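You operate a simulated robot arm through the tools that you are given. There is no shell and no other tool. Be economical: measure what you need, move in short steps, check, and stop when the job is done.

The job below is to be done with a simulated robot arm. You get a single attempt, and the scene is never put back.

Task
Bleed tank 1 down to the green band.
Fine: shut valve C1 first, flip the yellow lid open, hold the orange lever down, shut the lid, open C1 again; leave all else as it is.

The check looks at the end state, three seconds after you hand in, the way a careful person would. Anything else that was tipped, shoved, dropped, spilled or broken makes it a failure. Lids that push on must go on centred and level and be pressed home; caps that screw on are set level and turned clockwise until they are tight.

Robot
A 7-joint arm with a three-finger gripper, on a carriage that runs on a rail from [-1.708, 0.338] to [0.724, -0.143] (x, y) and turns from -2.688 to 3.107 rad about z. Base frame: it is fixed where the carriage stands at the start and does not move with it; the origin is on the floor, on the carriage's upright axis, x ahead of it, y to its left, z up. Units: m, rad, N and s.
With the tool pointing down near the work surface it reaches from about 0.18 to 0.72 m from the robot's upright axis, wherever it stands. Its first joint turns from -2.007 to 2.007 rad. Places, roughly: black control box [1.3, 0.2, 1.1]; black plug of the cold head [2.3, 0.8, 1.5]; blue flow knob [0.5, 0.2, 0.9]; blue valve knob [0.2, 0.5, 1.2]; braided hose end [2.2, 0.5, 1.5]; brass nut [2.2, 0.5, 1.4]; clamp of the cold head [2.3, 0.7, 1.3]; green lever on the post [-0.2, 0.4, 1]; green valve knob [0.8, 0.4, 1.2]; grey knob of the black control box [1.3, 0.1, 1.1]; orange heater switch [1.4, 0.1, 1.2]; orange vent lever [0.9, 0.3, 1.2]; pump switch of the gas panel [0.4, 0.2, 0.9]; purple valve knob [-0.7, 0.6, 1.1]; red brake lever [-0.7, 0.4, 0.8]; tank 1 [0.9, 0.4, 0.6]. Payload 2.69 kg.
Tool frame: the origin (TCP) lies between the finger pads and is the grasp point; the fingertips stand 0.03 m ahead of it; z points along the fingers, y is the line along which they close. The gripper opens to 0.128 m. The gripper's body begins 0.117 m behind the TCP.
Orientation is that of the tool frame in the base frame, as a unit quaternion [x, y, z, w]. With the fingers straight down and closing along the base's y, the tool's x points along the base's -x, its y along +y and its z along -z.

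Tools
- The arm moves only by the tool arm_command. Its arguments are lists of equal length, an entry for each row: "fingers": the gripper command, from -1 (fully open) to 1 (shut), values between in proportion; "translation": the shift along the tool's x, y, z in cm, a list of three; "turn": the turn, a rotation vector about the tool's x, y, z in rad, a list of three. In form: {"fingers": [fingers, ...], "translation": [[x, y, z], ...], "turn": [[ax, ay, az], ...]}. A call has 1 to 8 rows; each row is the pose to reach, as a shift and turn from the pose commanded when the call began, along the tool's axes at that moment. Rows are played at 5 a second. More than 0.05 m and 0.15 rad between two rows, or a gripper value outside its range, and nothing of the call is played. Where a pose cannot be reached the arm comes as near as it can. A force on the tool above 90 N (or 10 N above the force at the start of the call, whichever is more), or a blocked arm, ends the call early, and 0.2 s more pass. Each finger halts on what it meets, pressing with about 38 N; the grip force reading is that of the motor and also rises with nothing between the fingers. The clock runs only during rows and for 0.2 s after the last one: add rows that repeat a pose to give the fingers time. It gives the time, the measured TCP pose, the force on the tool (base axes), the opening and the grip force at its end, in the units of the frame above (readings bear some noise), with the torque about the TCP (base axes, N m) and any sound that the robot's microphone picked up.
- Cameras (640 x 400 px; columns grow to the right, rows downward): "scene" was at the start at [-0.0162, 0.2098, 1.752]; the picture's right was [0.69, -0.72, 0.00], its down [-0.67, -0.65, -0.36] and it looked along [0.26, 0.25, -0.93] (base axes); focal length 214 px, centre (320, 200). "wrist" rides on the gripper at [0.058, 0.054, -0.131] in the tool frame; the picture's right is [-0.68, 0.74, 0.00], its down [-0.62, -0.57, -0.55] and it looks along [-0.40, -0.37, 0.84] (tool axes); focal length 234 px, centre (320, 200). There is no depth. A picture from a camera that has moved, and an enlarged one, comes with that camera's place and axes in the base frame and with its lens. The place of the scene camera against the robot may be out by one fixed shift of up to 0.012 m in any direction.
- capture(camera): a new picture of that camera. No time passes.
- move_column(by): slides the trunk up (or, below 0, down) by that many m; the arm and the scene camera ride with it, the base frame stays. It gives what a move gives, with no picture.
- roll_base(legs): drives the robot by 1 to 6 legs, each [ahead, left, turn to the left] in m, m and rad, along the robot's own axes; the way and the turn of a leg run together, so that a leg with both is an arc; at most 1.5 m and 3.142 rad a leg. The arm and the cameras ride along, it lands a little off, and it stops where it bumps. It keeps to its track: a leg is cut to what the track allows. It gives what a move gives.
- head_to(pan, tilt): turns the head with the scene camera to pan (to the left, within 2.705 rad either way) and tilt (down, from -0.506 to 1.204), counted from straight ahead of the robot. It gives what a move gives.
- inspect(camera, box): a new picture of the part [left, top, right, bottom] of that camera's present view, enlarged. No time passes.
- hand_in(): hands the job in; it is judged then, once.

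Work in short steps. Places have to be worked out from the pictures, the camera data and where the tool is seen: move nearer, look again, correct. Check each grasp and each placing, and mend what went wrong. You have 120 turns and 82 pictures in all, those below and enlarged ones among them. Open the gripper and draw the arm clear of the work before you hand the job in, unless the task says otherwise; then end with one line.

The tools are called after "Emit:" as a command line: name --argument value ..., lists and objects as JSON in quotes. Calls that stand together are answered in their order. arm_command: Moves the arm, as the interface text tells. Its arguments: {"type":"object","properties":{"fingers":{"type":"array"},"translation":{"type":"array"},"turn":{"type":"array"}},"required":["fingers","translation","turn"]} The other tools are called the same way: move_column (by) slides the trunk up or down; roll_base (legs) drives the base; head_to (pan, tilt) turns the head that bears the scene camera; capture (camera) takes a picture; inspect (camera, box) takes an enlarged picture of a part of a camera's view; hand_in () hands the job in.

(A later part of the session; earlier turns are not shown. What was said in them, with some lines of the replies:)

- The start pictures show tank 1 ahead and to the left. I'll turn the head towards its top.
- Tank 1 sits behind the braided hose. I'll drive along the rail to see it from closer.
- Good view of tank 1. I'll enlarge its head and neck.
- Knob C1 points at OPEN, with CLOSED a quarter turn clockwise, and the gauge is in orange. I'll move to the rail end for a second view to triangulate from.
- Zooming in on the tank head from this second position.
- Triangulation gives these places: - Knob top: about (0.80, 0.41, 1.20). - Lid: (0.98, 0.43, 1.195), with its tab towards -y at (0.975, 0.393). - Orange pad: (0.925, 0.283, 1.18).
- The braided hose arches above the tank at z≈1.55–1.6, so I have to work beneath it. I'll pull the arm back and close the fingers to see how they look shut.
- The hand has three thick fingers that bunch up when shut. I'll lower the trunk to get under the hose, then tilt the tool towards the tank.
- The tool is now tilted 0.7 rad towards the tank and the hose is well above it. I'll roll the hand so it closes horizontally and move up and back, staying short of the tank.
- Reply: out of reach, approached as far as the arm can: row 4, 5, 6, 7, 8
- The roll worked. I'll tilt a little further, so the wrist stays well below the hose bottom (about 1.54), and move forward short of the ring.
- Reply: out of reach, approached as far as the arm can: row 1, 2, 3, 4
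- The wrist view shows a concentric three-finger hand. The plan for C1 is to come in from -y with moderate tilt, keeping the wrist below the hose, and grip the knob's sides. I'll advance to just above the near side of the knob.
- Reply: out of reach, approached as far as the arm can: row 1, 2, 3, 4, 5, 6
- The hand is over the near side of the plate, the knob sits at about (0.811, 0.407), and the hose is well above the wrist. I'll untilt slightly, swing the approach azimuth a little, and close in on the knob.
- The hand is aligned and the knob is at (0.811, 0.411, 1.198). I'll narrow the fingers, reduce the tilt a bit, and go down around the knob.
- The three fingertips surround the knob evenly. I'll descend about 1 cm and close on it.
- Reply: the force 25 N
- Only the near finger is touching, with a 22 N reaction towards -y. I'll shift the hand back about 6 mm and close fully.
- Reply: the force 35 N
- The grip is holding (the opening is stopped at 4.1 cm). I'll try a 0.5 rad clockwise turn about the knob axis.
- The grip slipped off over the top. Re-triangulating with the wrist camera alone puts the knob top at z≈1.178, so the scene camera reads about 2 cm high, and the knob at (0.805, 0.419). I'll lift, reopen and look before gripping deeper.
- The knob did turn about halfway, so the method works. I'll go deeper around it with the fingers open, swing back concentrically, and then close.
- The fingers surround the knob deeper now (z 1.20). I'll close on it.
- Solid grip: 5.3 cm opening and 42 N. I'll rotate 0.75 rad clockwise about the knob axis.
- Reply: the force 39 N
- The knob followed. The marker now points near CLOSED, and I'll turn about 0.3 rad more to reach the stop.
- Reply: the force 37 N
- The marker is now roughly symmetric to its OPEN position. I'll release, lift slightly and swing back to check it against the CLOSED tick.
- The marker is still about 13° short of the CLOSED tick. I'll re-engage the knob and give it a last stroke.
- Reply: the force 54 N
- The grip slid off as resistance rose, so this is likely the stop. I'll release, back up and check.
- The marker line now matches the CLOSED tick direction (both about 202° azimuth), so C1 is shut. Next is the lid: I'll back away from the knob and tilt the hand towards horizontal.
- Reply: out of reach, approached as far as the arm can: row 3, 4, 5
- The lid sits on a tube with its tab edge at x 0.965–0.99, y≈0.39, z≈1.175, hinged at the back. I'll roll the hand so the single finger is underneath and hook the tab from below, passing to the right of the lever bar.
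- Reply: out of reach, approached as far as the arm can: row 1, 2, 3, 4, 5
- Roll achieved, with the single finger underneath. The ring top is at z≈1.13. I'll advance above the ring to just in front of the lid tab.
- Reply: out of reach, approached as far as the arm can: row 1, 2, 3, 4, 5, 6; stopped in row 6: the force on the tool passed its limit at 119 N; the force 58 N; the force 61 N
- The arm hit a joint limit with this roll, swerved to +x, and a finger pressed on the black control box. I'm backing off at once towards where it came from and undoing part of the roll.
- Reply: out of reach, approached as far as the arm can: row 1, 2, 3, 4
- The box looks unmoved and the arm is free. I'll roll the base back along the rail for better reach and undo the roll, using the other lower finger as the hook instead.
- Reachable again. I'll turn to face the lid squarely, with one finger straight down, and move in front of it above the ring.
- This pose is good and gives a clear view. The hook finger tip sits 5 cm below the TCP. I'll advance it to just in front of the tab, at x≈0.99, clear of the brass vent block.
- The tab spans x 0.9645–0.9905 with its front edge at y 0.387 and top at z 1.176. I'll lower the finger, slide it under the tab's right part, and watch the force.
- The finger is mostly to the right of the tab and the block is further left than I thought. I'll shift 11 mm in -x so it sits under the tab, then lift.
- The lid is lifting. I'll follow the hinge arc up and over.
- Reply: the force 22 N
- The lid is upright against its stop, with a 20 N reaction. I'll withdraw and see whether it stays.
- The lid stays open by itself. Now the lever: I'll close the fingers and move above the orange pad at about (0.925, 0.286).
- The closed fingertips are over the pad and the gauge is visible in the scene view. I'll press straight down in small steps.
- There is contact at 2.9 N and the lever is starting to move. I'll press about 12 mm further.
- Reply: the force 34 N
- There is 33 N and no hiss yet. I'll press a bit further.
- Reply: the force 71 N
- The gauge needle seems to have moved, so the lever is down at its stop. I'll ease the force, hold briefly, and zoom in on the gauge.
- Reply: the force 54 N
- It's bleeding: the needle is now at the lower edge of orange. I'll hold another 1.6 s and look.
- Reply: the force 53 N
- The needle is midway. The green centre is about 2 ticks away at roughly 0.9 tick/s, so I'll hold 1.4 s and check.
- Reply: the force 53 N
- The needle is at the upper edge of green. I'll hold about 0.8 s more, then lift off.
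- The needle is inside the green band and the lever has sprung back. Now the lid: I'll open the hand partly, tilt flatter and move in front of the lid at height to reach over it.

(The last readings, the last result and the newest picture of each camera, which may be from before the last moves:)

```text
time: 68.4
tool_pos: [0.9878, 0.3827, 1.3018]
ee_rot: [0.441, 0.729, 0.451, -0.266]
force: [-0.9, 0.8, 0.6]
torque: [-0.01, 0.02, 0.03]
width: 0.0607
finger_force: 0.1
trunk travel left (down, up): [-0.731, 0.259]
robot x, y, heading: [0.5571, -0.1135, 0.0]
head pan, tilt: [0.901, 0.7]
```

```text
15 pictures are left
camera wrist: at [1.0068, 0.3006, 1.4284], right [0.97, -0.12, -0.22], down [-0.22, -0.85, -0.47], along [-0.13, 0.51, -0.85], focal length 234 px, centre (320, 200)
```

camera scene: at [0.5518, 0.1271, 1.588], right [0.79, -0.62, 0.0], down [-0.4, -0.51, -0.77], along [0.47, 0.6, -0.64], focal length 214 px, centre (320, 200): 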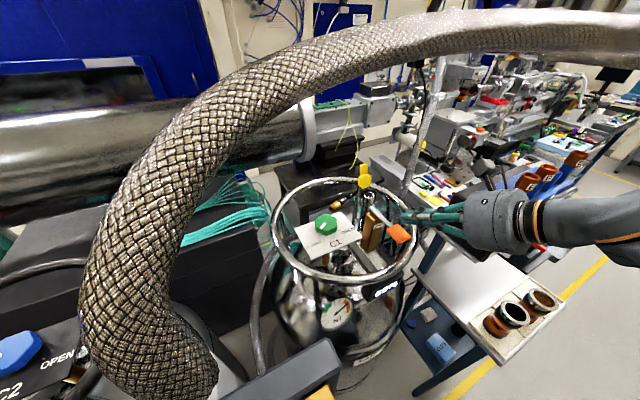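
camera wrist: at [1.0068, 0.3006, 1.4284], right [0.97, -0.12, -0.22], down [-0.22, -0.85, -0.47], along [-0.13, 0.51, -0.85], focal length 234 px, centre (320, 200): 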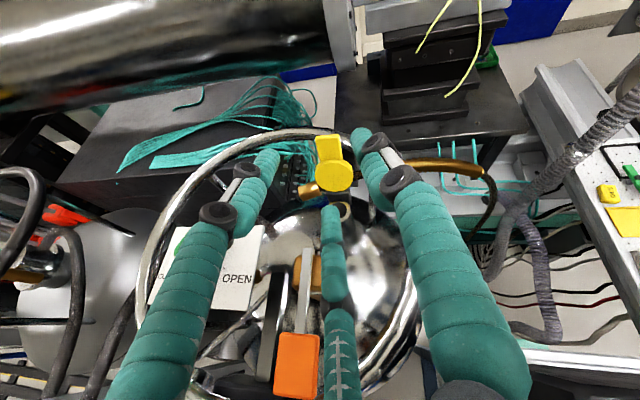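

The lid leans back with its tab top at about (0.995, 0.50, 1.225). I'll reach over it, lower behind the tab, and rake it back towards -y.

Emit:
arm_command --fingers '[0.05, 0.05, 0.05, 0.05, 0.05, 0.05, 0.05, 0.05]' --translation '[[1.2, 0.7, 3.2], [2.4, 1.5, 6.4], [3.6, 2.2, 9.6], [4.73, 2.94, 12.76], [3.6, 2.3, 13.4], [2.53, 1.76, 14.03], [1.3, 1.1, 11.3], [0.11, 0.54, 8.68]]' --turn '[[0, 0, 0], [0, 0, 0], [0, 0, 0], [0, 0, 0], [0, 0, 0], [0, 0, 0], [0, 0, 0], [0, 0, 0]]'

Emit:
inspect --camera "scene" --box '[330, 140, 458, 220]'

```text
time: 70.2
tool_pos: [0.9955, 0.4585, 1.2616]
ee_rot: [0.442, 0.729, 0.45, -0.264]
force: [0.5, -0.8, 1.3]
torque: [-0.01, -0.02, 0.0]
width: 0.0618
finger_force: 0.2
trunk travel left (down, up): [-0.731, 0.259]
robot x, y, heading: [0.5565, -0.1089, 0.004]
head pan, tilt: [0.901, 0.7]
```

```text
5.00 times, centred on (394, 180) of scene
camera zoom: at [0.5535, 0.1271, 1.5875], right [0.78, -0.62, 0.0], down [-0.4, -0.51, -0.76], along [0.47, 0.6, -0.64], focal length 1072 px, centre (-50, 300)
```

zoom: 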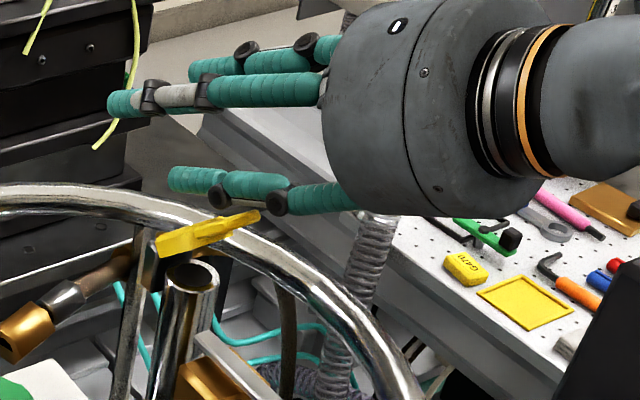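

The lid is now tipping to the closed side. I'll sweep the finger forward over the tab and press it down gently.

Emit:
arm_command --fingers '[0.05, 0.05, 0.05, 0.05, 0.05, 0.05]' --translation '[[-0.74, -0.82, -2.5], [-1.84, -1.83, -4.91], [-2.9, -2.5, -5.0], [-3.96, -3.18, -5.0], [-4.75, -3.6, -4.55], [-4.75, -3.6, -4.55]]' --turn '[[0, 0, 0], [0, 0, 0], [0, 0, 0], [0, 0, 0], [0, 0, 0], [0, 0, 0]]'

Emit:
inspect --camera "scene" --box '[330, 160, 458, 240]'

```text
time: 71.6
tool_pos: [0.9832, 0.3926, 1.2332]
ee_rot: [0.441, 0.729, 0.451, -0.266]
force: [0.2, 0.7, -0.2]
torque: [0.01, 0.01, -0.01]
width: 0.0606
finger_force: 0.1
trunk travel left (down, up): [-0.731, 0.259]
robot x, y, heading: [0.5528, -0.1098, -0.002]
head pan, tilt: [0.901, 0.7]
```

```text
5.00 times, centred on (394, 200) of scene
camera zoom: at [0.5518, 0.1273, 1.588], right [0.79, -0.62, 0.0], down [-0.4, -0.51, -0.77], along [0.47, 0.6, -0.64], focal length 1072 px, centre (-50, 200)
```

zoom: 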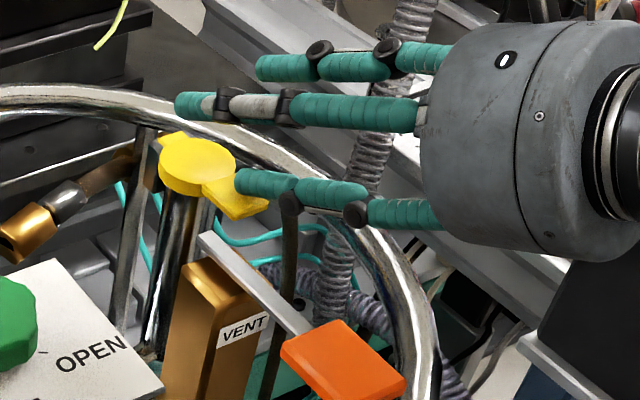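

The lid is down. I'll press lightly to make sure it's seated, then lift away.

Emit:
arm_command --fingers '[0.05, 0.05, 0.05]' --translation '[[-0.45, -0.25, 0.25], [-0.9, -0.5, 0.52], [-0.9, -0.5, 0.52]]' --turn '[[0, 0, 0], [0, 0, 0], [0, 0, 0]]'

```text
time: 72.4
tool_pos: [0.9835, 0.3927, 1.2201]
ee_rot: [0.441, 0.729, 0.451, -0.265]
force: [0.3, 0.7, 0.9]
torque: [0.02, -0.03, 0.0]
width: 0.0631
finger_force: 0.1
trunk travel left (down, up): [-0.731, 0.259]
robot x, y, heading: [0.5566, -0.1118, 0.007]
head pan, tilt: [0.901, 0.7]
```

The lid is seated. Next I'll retract up and back, rolling the hand to the knob-gripping orientation.

Emit:
arm_command --fingers '[0.05, 0, -0.1, -0.2, -0.25, -0.25]' --translation '[[2.36, 1.27, -1.36], [4, 1.5, -4.5], [3, -0.5, -8.5], [2, -2.5, -12], [1, -4, -15.2], [0.2, -5.35, -17.9]]' --turn '[[0, 0, 0], [0, 0, 0.1], [0, 0, 0.22], [0, 0, 0.34], [0, 0, 0.45], [0, 0, 0.55]]'

```text
time: 73.8
tool_pos: [0.9335, 0.2195, 1.2828]
ee_rot: [0.623, 0.58, 0.363, -0.379]
force: [-0.4, -1.2, -0.2]
torque: [-0.02, -0.07, -0.08]
width: 0.0799
finger_force: 0.0
trunk travel left (down, up): [-0.731, 0.259]
robot x, y, heading: [0.5582, -0.108, 0.002]
head pan, tilt: [0.901, 0.7]
```

I'll approach the knob again from the near side and above.

Emit:
arm_command --fingers '[-0.25, -0.25, -0.25, -0.25, -0.25]' --translation '[[0.4, -3.4, 1.5], [0.8, -6.8, 3.2], [1.2, -10.2, 5.4], [1.57, -13.6, 7.55], [1.57, -13.6, 7.55]]' --turn '[[-0.056, -0.072, 0.028], [-0.112, -0.144, 0.056], [-0.167, -0.215, 0.084], [-0.223, -0.287, 0.112], [-0.223, -0.287, 0.112]]'

```text
time: 75.0
tool_pos: [0.8018, 0.3017, 1.2709]
ee_rot: [0.736, 0.551, 0.31, -0.24]
force: [-0.7, 0.1, 0.7]
torque: [0.0, 0.01, -0.01]
width: 0.0798
finger_force: 0.2
out of reach, approached as far as the arm can: row 3, 4, 5
trunk travel left (down, up): [-0.731, 0.259]
robot x, y, heading: [0.5598, -0.1114, 0.0]
head pan, tilt: [0.901, 0.7]
```

Emit:
arm_command --fingers '[-0.3, -0.3, -0.3, -0.3, -0.3]' --translation '[[0, -0.9, 2], [0.05, -1.7, 4.1], [0.1, -2.6, 6.2], [0.12, -3.4, 8.27], [0.12, -3.4, 8.27]]' --turn '[[-0.03, -0.077, 0.03], [-0.06, -0.154, 0.06], [-0.09, -0.231, 0.09], [-0.123, -0.308, 0.117], [-0.123, -0.308, 0.117]]'

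Emit:
capture --camera "wrist"

```text
time: 76.2
tool_pos: [0.7888, 0.3701, 1.2165]
ee_rot: [0.82, 0.516, 0.213, -0.124]
force: [1.2, 0.0, -0.1]
torque: [0.0, 0.03, 0.01]
width: 0.0834
finger_force: 0.1
trunk travel left (down, up): [-0.731, 0.259]
robot x, y, heading: [0.5555, -0.1083, 0.004]
head pan, tilt: [0.901, 0.7]
```

```text
12 pictures are left
camera wrist: at [0.8303, 0.3377, 1.3583], right [0.41, -0.86, -0.31], down [-0.86, -0.47, 0.18], along [-0.3, 0.2, -0.93], focal length 234 px, centre (320, 200)
```

wrist: 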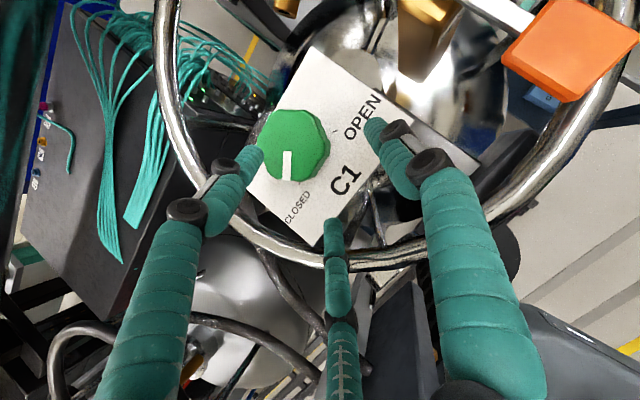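

Knob centre confirmed at (0.802, 0.4175). I'll slide in, descend and grip.

Emit:
arm_command --fingers '[-0.3, -0.3, -0.3, -0.3, 0.2, 0.8, 0.8, 0.8]' --translation '[[1.3, -0.45, 0.7], [2.62, -0.95, 1.41], [2.2, -1.0, 2.2], [1.76, -1.0, 2.99], [1.76, -1.0, 2.99], [1.76, -1.0, 2.99], [1.76, -1.0, 2.99], [1.76, -1.0, 2.99]]' --turn '[[-0.02, -0.02, 0.04], [-0.048, -0.04, 0.088], [-0.048, -0.04, 0.088], [-0.048, -0.04, 0.088], [-0.048, -0.04, 0.088], [-0.048, -0.04, 0.088], [-0.048, -0.04, 0.088], [-0.048, -0.04, 0.088]]'

```text
time: 78.0
tool_pos: [0.7918, 0.4019, 1.1987]
ee_rot: [0.848, 0.477, 0.204, -0.104]
force: [0.7, 3.7, 9.2]
torque: [0.67, -0.15, 0.07]
width: 0.0569
finger_force: 34.5
trunk travel left (down, up): [-0.731, 0.259]
robot x, y, heading: [0.5579, -0.114, 0.002]
head pan, tilt: [0.901, 0.7]
```

The grip is balanced (5.7 cm, small net force). I'll turn 0.8 rad counter-clockwise about the knob axis.

Emit:
arm_command --fingers '[0.8, 0.8, 0.8, 0.8, 0.8, 0.8, 0.8]' --translation '[[0.03, 0.25, 0.02], [0.06, 0.49, 0.05], [0.1, 0.73, 0.07], [0.22, 0.95, 0.13], [0.34, 1.15, 0.2], [0.46, 1.35, 0.26], [0.46, 1.35, 0.26]]' --turn '[[0.059, 0.002, -0.119], [0.119, 0.005, -0.238], [0.178, 0.007, -0.357], [0.237, 0.009, -0.476], [0.297, 0.012, -0.595], [0.356, 0.014, -0.714], [0.356, 0.014, -0.714]]'

Emit:
capture --camera "wrist"

```text
time: 79.6
tool_pos: [0.8068, 0.4011, 1.1986]
ee_rot: [0.596, 0.769, 0.148, -0.177]
force: [4.3, 10.1, 20.6]
torque: [1.1, 1.08, -0.15]
width: 0.0551
finger_force: 44.9
trunk travel left (down, up): [-0.731, 0.259]
robot x, y, heading: [0.5567, -0.1136, 0.0]
head pan, tilt: [0.901, 0.7]
```

```text
11 pictures are left
camera wrist: at [0.8582, 0.4067, 1.3412], right [0.87, -0.4, -0.29], down [-0.36, -0.91, 0.21], along [-0.35, -0.07, -0.93], focal length 234 px, centre (320, 200)
```

wrist: 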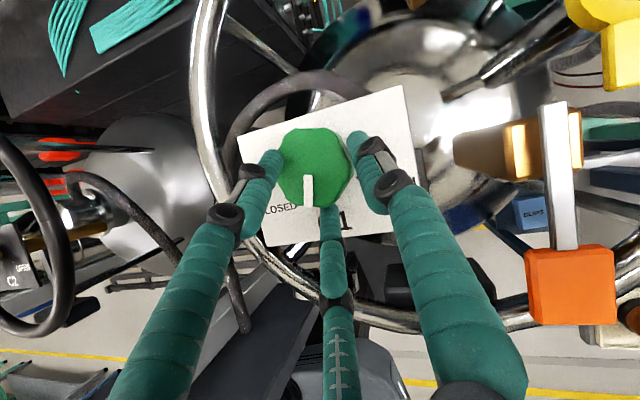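

The knob followed. I'll release, swing back concentrically with the fingers open, and regrip for a second stroke.

Emit:
arm_command --fingers '[-0.1, -0.3, -0.3, -0.3, -0.3, -0.3, -0.3, -0.3]' --translation '[[0, 0, 0], [0, 0, 0], [0.03, -0.22, 0.01], [0.06, -0.44, 0.02], [0.1, -0.67, 0.03], [0.22, -0.87, 0.1], [0.33, -1.06, 0.15], [0.44, -1.25, 0.2]]' --turn '[[0, 0, 0], [0, 0, 0], [-0.06, -0.002, 0.119], [-0.12, -0.004, 0.238], [-0.18, -0.006, 0.357], [-0.239, -0.009, 0.476], [-0.299, -0.011, 0.595], [-0.359, -0.013, 0.714]]'

Emit:
arm_command --fingers '[-0.1, 0.4, 0.8, 0.8, 0.8]' --translation '[[0, 0, 0], [0, 0, 0], [0, 0, 0], [0, 0, 0], [0, 0, 0]]' --turn '[[0, 0, 0], [0, 0, 0], [0, 0, 0], [0, 0, 0], [0, 0, 0]]'

```text
time: 81.4
tool_pos: [0.7925, 0.4008, 1.1977]
ee_rot: [0.85, 0.475, 0.204, -0.103]
force: [-0.4, -1.8, 3.1]
torque: [-0.11, 0.09, 0.03]
width: 0.0845
finger_force: 0.4
trunk travel left (down, up): [-0.731, 0.259]
robot x, y, heading: [0.5568, -0.1106, -0.0]
head pan, tilt: [0.901, 0.7]
```

```text
time: 82.6
tool_pos: [0.792, 0.4004, 1.1976]
ee_rot: [0.848, 0.477, 0.205, -0.105]
force: [-5.7, 1.3, 14.6]
torque: [0.98, 0.31, 0.09]
width: 0.0548
finger_force: 38.8
trunk travel left (down, up): [-0.731, 0.259]
robot x, y, heading: [0.5553, -0.1103, 0.004]
head pan, tilt: [0.901, 0.7]
```

Regripped at 5.5 cm. Second counter-clockwise stroke of 0.8 rad.

Emit:
arm_command --fingers '[0.8, 0.8, 0.8, 0.8, 0.8, 0.8, 0.8]' --translation '[[0.03, 0.25, 0.02], [0.06, 0.49, 0.05], [0.1, 0.73, 0.07], [0.22, 0.95, 0.13], [0.34, 1.15, 0.2], [0.46, 1.35, 0.26], [0.46, 1.35, 0.26]]' --turn '[[0.059, 0.002, -0.119], [0.119, 0.005, -0.238], [0.178, 0.007, -0.357], [0.237, 0.009, -0.476], [0.297, 0.012, -0.595], [0.356, 0.014, -0.714], [0.356, 0.014, -0.714]]'

Emit:
capture --camera "wrist"

```text
time: 84.2
tool_pos: [0.8068, 0.3984, 1.1985]
ee_rot: [0.596, 0.769, 0.148, -0.176]
force: [-0.7, 8.8, 21.4]
torque: [1.14, 1.36, -0.03]
width: 0.054
finger_force: 44.9
trunk travel left (down, up): [-0.731, 0.259]
robot x, y, heading: [0.5552, -0.1061, 0.002]
head pan, tilt: [0.901, 0.7]
```

```text
10 pictures are left
camera wrist: at [0.8574, 0.4051, 1.3416], right [0.87, -0.4, -0.29], down [-0.36, -0.91, 0.2], along [-0.35, -0.07, -0.94], focal length 234 px, centre (320, 200)
```

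wrist: 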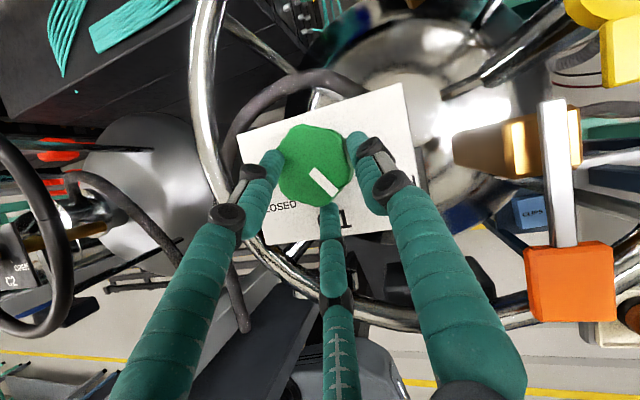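

The marker is about 30° short of OPEN. One more regrip and stroke.

Emit:
arm_command --fingers '[-0.1, -0.3, -0.3, -0.3, -0.3, -0.3, -0.3, -0.3]' --translation '[[0, 0, 0], [0, 0, 0], [0.03, -0.22, 0.01], [0.06, -0.44, 0.02], [0.1, -0.67, 0.03], [0.22, -0.87, 0.1], [0.33, -1.06, 0.15], [0.44, -1.25, 0.2]]' --turn '[[0, 0, 0], [0, 0, 0], [-0.06, -0.002, 0.119], [-0.12, -0.004, 0.238], [-0.18, -0.006, 0.357], [-0.239, -0.009, 0.476], [-0.299, -0.011, 0.595], [-0.359, -0.013, 0.714]]'

Emit:
arm_command --fingers '[-0.1, 0.4, 0.8, 0.8, 0.8]' --translation '[[0, 0, 0], [0, 0, 0], [0, 0, 0], [0, 0, 0], [0, 0, 0]]' --turn '[[0, 0, 0], [0, 0, 0], [0, 0, 0], [0, 0, 0], [0, 0, 0]]'

Emit:
arm_command --fingers '[0.8, 0.8, 0.8, 0.8, 0.8, 0.8]' --translation '[[0.03, 0.25, 0.02], [0.06, 0.49, 0.05], [0.1, 0.73, 0.07], [0.22, 0.95, 0.13], [0.28, 1.05, 0.16], [0.28, 1.05, 0.16]]' --turn '[[0.059, 0.002, -0.119], [0.119, 0.005, -0.238], [0.178, 0.007, -0.357], [0.237, 0.009, -0.476], [0.27, 0.011, -0.54], [0.27, 0.011, -0.54]]'

Emit:
capture --camera "wrist"

```text
time: 86.0
tool_pos: [0.7927, 0.3996, 1.1964]
ee_rot: [0.849, 0.476, 0.205, -0.103]
force: [-0.4, -1.4, 3.5]
torque: [-0.14, 0.11, -0.01]
width: 0.0845
finger_force: 0.9
trunk travel left (down, up): [-0.731, 0.259]
robot x, y, heading: [0.5508, -0.1091, 0.001]
head pan, tilt: [0.901, 0.7]
```

```text
time: 87.2
tool_pos: [0.7898, 0.3991, 1.1979]
ee_rot: [0.848, 0.477, 0.206, -0.103]
force: [-5.1, -0.3, 13.9]
torque: [1.1, 0.14, 0.11]
width: 0.0532
finger_force: 38.2
trunk travel left (down, up): [-0.731, 0.259]
robot x, y, heading: [0.5584, -0.1148, -0.003]
head pan, tilt: [0.901, 0.7]
```

```text
time: 88.6
tool_pos: [0.8085, 0.3868, 1.2023]
ee_rot: [0.67, 0.705, 0.17, -0.161]
force: [8.1, -34.4, 28.5]
torque: [-0.6, 0.15, -0.01]
width: 0.0344
finger_force: 45.1
trunk travel left (down, up): [-0.731, 0.259]
robot x, y, heading: [0.5555, -0.1106, 0.005]
head pan, tilt: [0.901, 0.7]
```

```text
9 pictures are left
camera wrist: at [0.8595, 0.3825, 1.3456], right [0.77, -0.57, -0.29], down [-0.53, -0.82, 0.2], along [-0.35, 0.0, -0.94], focal length 234 px, centre (320, 200)
```

wrist: 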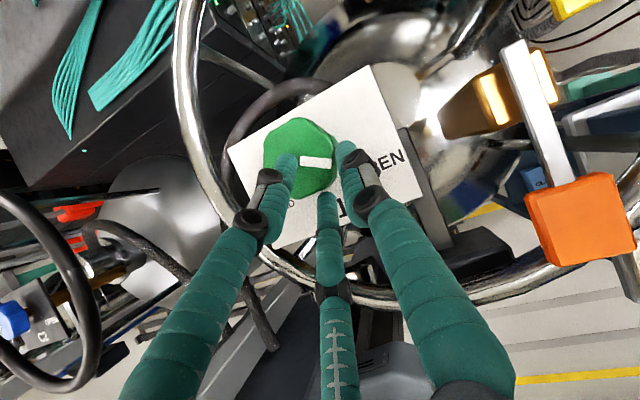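

The fingers slipped at the stop and the marker now points at OPEN. I'll release, back off and verify.

Emit:
arm_command --fingers '[0.2, -0.1, -0.3, -0.3, -0.3, -0.3, -0.3]' --translation '[[-0.5, 0, 0], [-0.8, 0, -0.5], [-0.8, 0, -1.5], [-2, 0, -2.5], [-3, 0, -3.0], [-4.5, 0, -4.5], [-4.5, 0, -4.5]]' --turn '[[0, 0, 0], [0, 0, 0], [0, 0, 0], [0, 0, 0], [0, 0, 0], [0, 0, 0], [0, 0, 0]]'

Emit:
inspect --camera "scene" --box '[296, 180, 424, 330]'

Emit:
capture --camera "wrist"

```text
time: 90.2
tool_pos: [0.8069, 0.3368, 1.2151]
ee_rot: [0.669, 0.708, 0.164, -0.158]
force: [-0.7, 0.0, 0.1]
torque: [-0.05, 0.02, 0.0]
width: 0.0832
finger_force: 0.1
trunk travel left (down, up): [-0.731, 0.259]
robot x, y, heading: [0.5562, -0.109, 0.002]
head pan, tilt: [0.901, 0.7]
```

```text
2.67 times, centred on (360, 255) of scene
camera zoom: at [0.5521, 0.1289, 1.5877], right [0.79, -0.62, 0.0], down [-0.4, -0.51, -0.76], along [0.47, 0.6, -0.64], focal length 572 px, centre (213, 53)
```

zoom: 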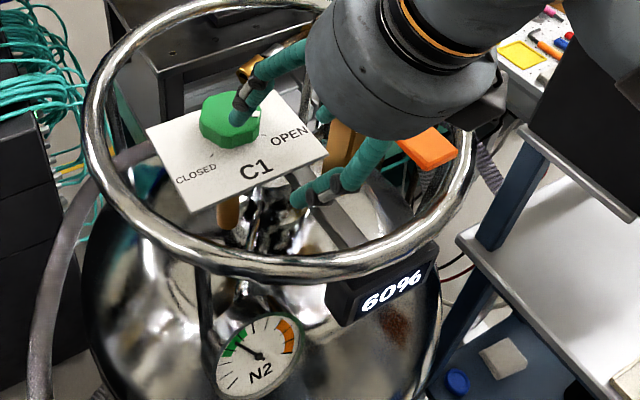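

```text
7 pictures are left
camera wrist: at [0.8582, 0.3348, 1.359], right [0.77, -0.57, -0.29], down [-0.53, -0.82, 0.21], along [-0.35, -0.01, -0.94], focal length 234 px, centre (320, 200)
```

wrist: 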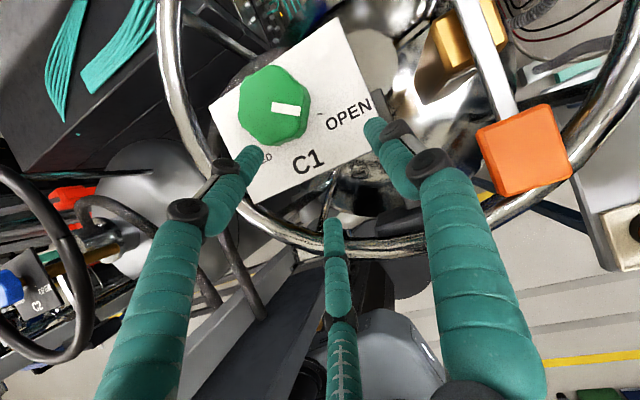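

The marker line matches the OPEN tick (about -49° azimuth) and the gauge is still in green. I'll draw the arm clear.

Emit:
arm_command --fingers '[-0.3, -0.3, -0.3, -0.3, -0.3, -0.3, -0.3]' --translation '[[-3, 0.5, -1.5], [-5.5, 1.2, -4], [-8, 2.5, -7], [-10.5, 4, -10], [-13, 6, -12.8], [-15.3, 8.1, -15.2], [-15.3, 8.1, -15.2]]' --turn '[[0, 0, 0], [0, 0, 0], [0, 0.05, 0], [0, 0.1, 0], [0, 0.2, 0], [0, 0.3, 0], [0, 0.3, 0]]'

Emit:
capture --camera "scene"

Emit:
inspect --camera "scene" --box '[304, 170, 464, 330]'

```text
time: 91.8
tool_pos: [0.8959, 0.1383, 1.2857]
ee_rot: [0.637, 0.676, 0.262, -0.263]
force: [-0.3, 0.2, -0.3]
torque: [-0.03, -0.03, 0.01]
width: 0.0835
finger_force: 0.1
trunk travel left (down, up): [-0.731, 0.259]
robot x, y, heading: [0.5539, -0.1105, 0.002]
head pan, tilt: [0.901, 0.7]
```

```text
6 pictures are left
camera scene: at [0.5517, 0.1282, 1.5878], right [0.79, -0.62, 0.0], down [-0.4, -0.51, -0.76], along [0.47, 0.6, -0.64], focal length 214 px, centre (320, 200)
```

scene: 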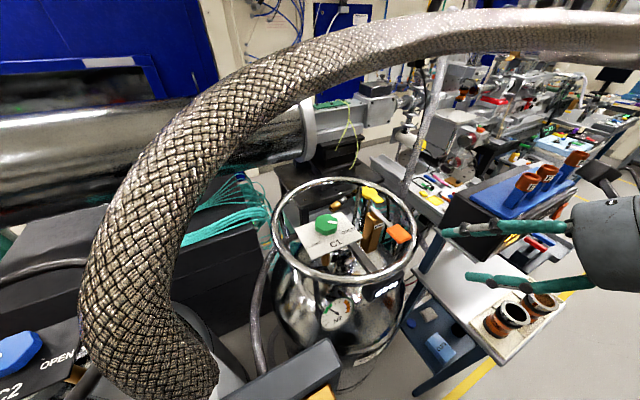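

```text
2.50 times, centred on (384, 250) of scene
camera zoom: at [0.5517, 0.1282, 1.5878], right [0.79, -0.62, 0.0], down [-0.4, -0.51, -0.76], along [0.47, 0.6, -0.64], focal length 536 px, centre (160, 75)
```

zoom: 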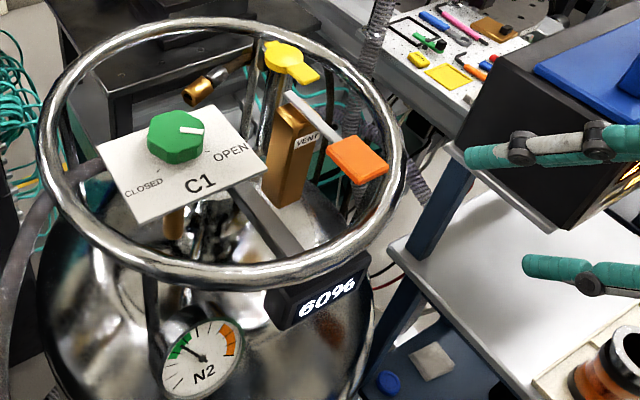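

Everything checks out: C1 is open, the lid is shut, the lever is up, the needle is in green, and the arm is clear with the gripper open. Handing in.

Emit:
hand_in

```text
The job is handed in.
```

Tank 1 is bled down to the green band, with the lid shut and valve C1 open again. While I was positioning for the lid, a finger pressed hard against the black control box (119 N before the arm stopped). The box looks unmoved in the pictures, though I could not check its exact position.
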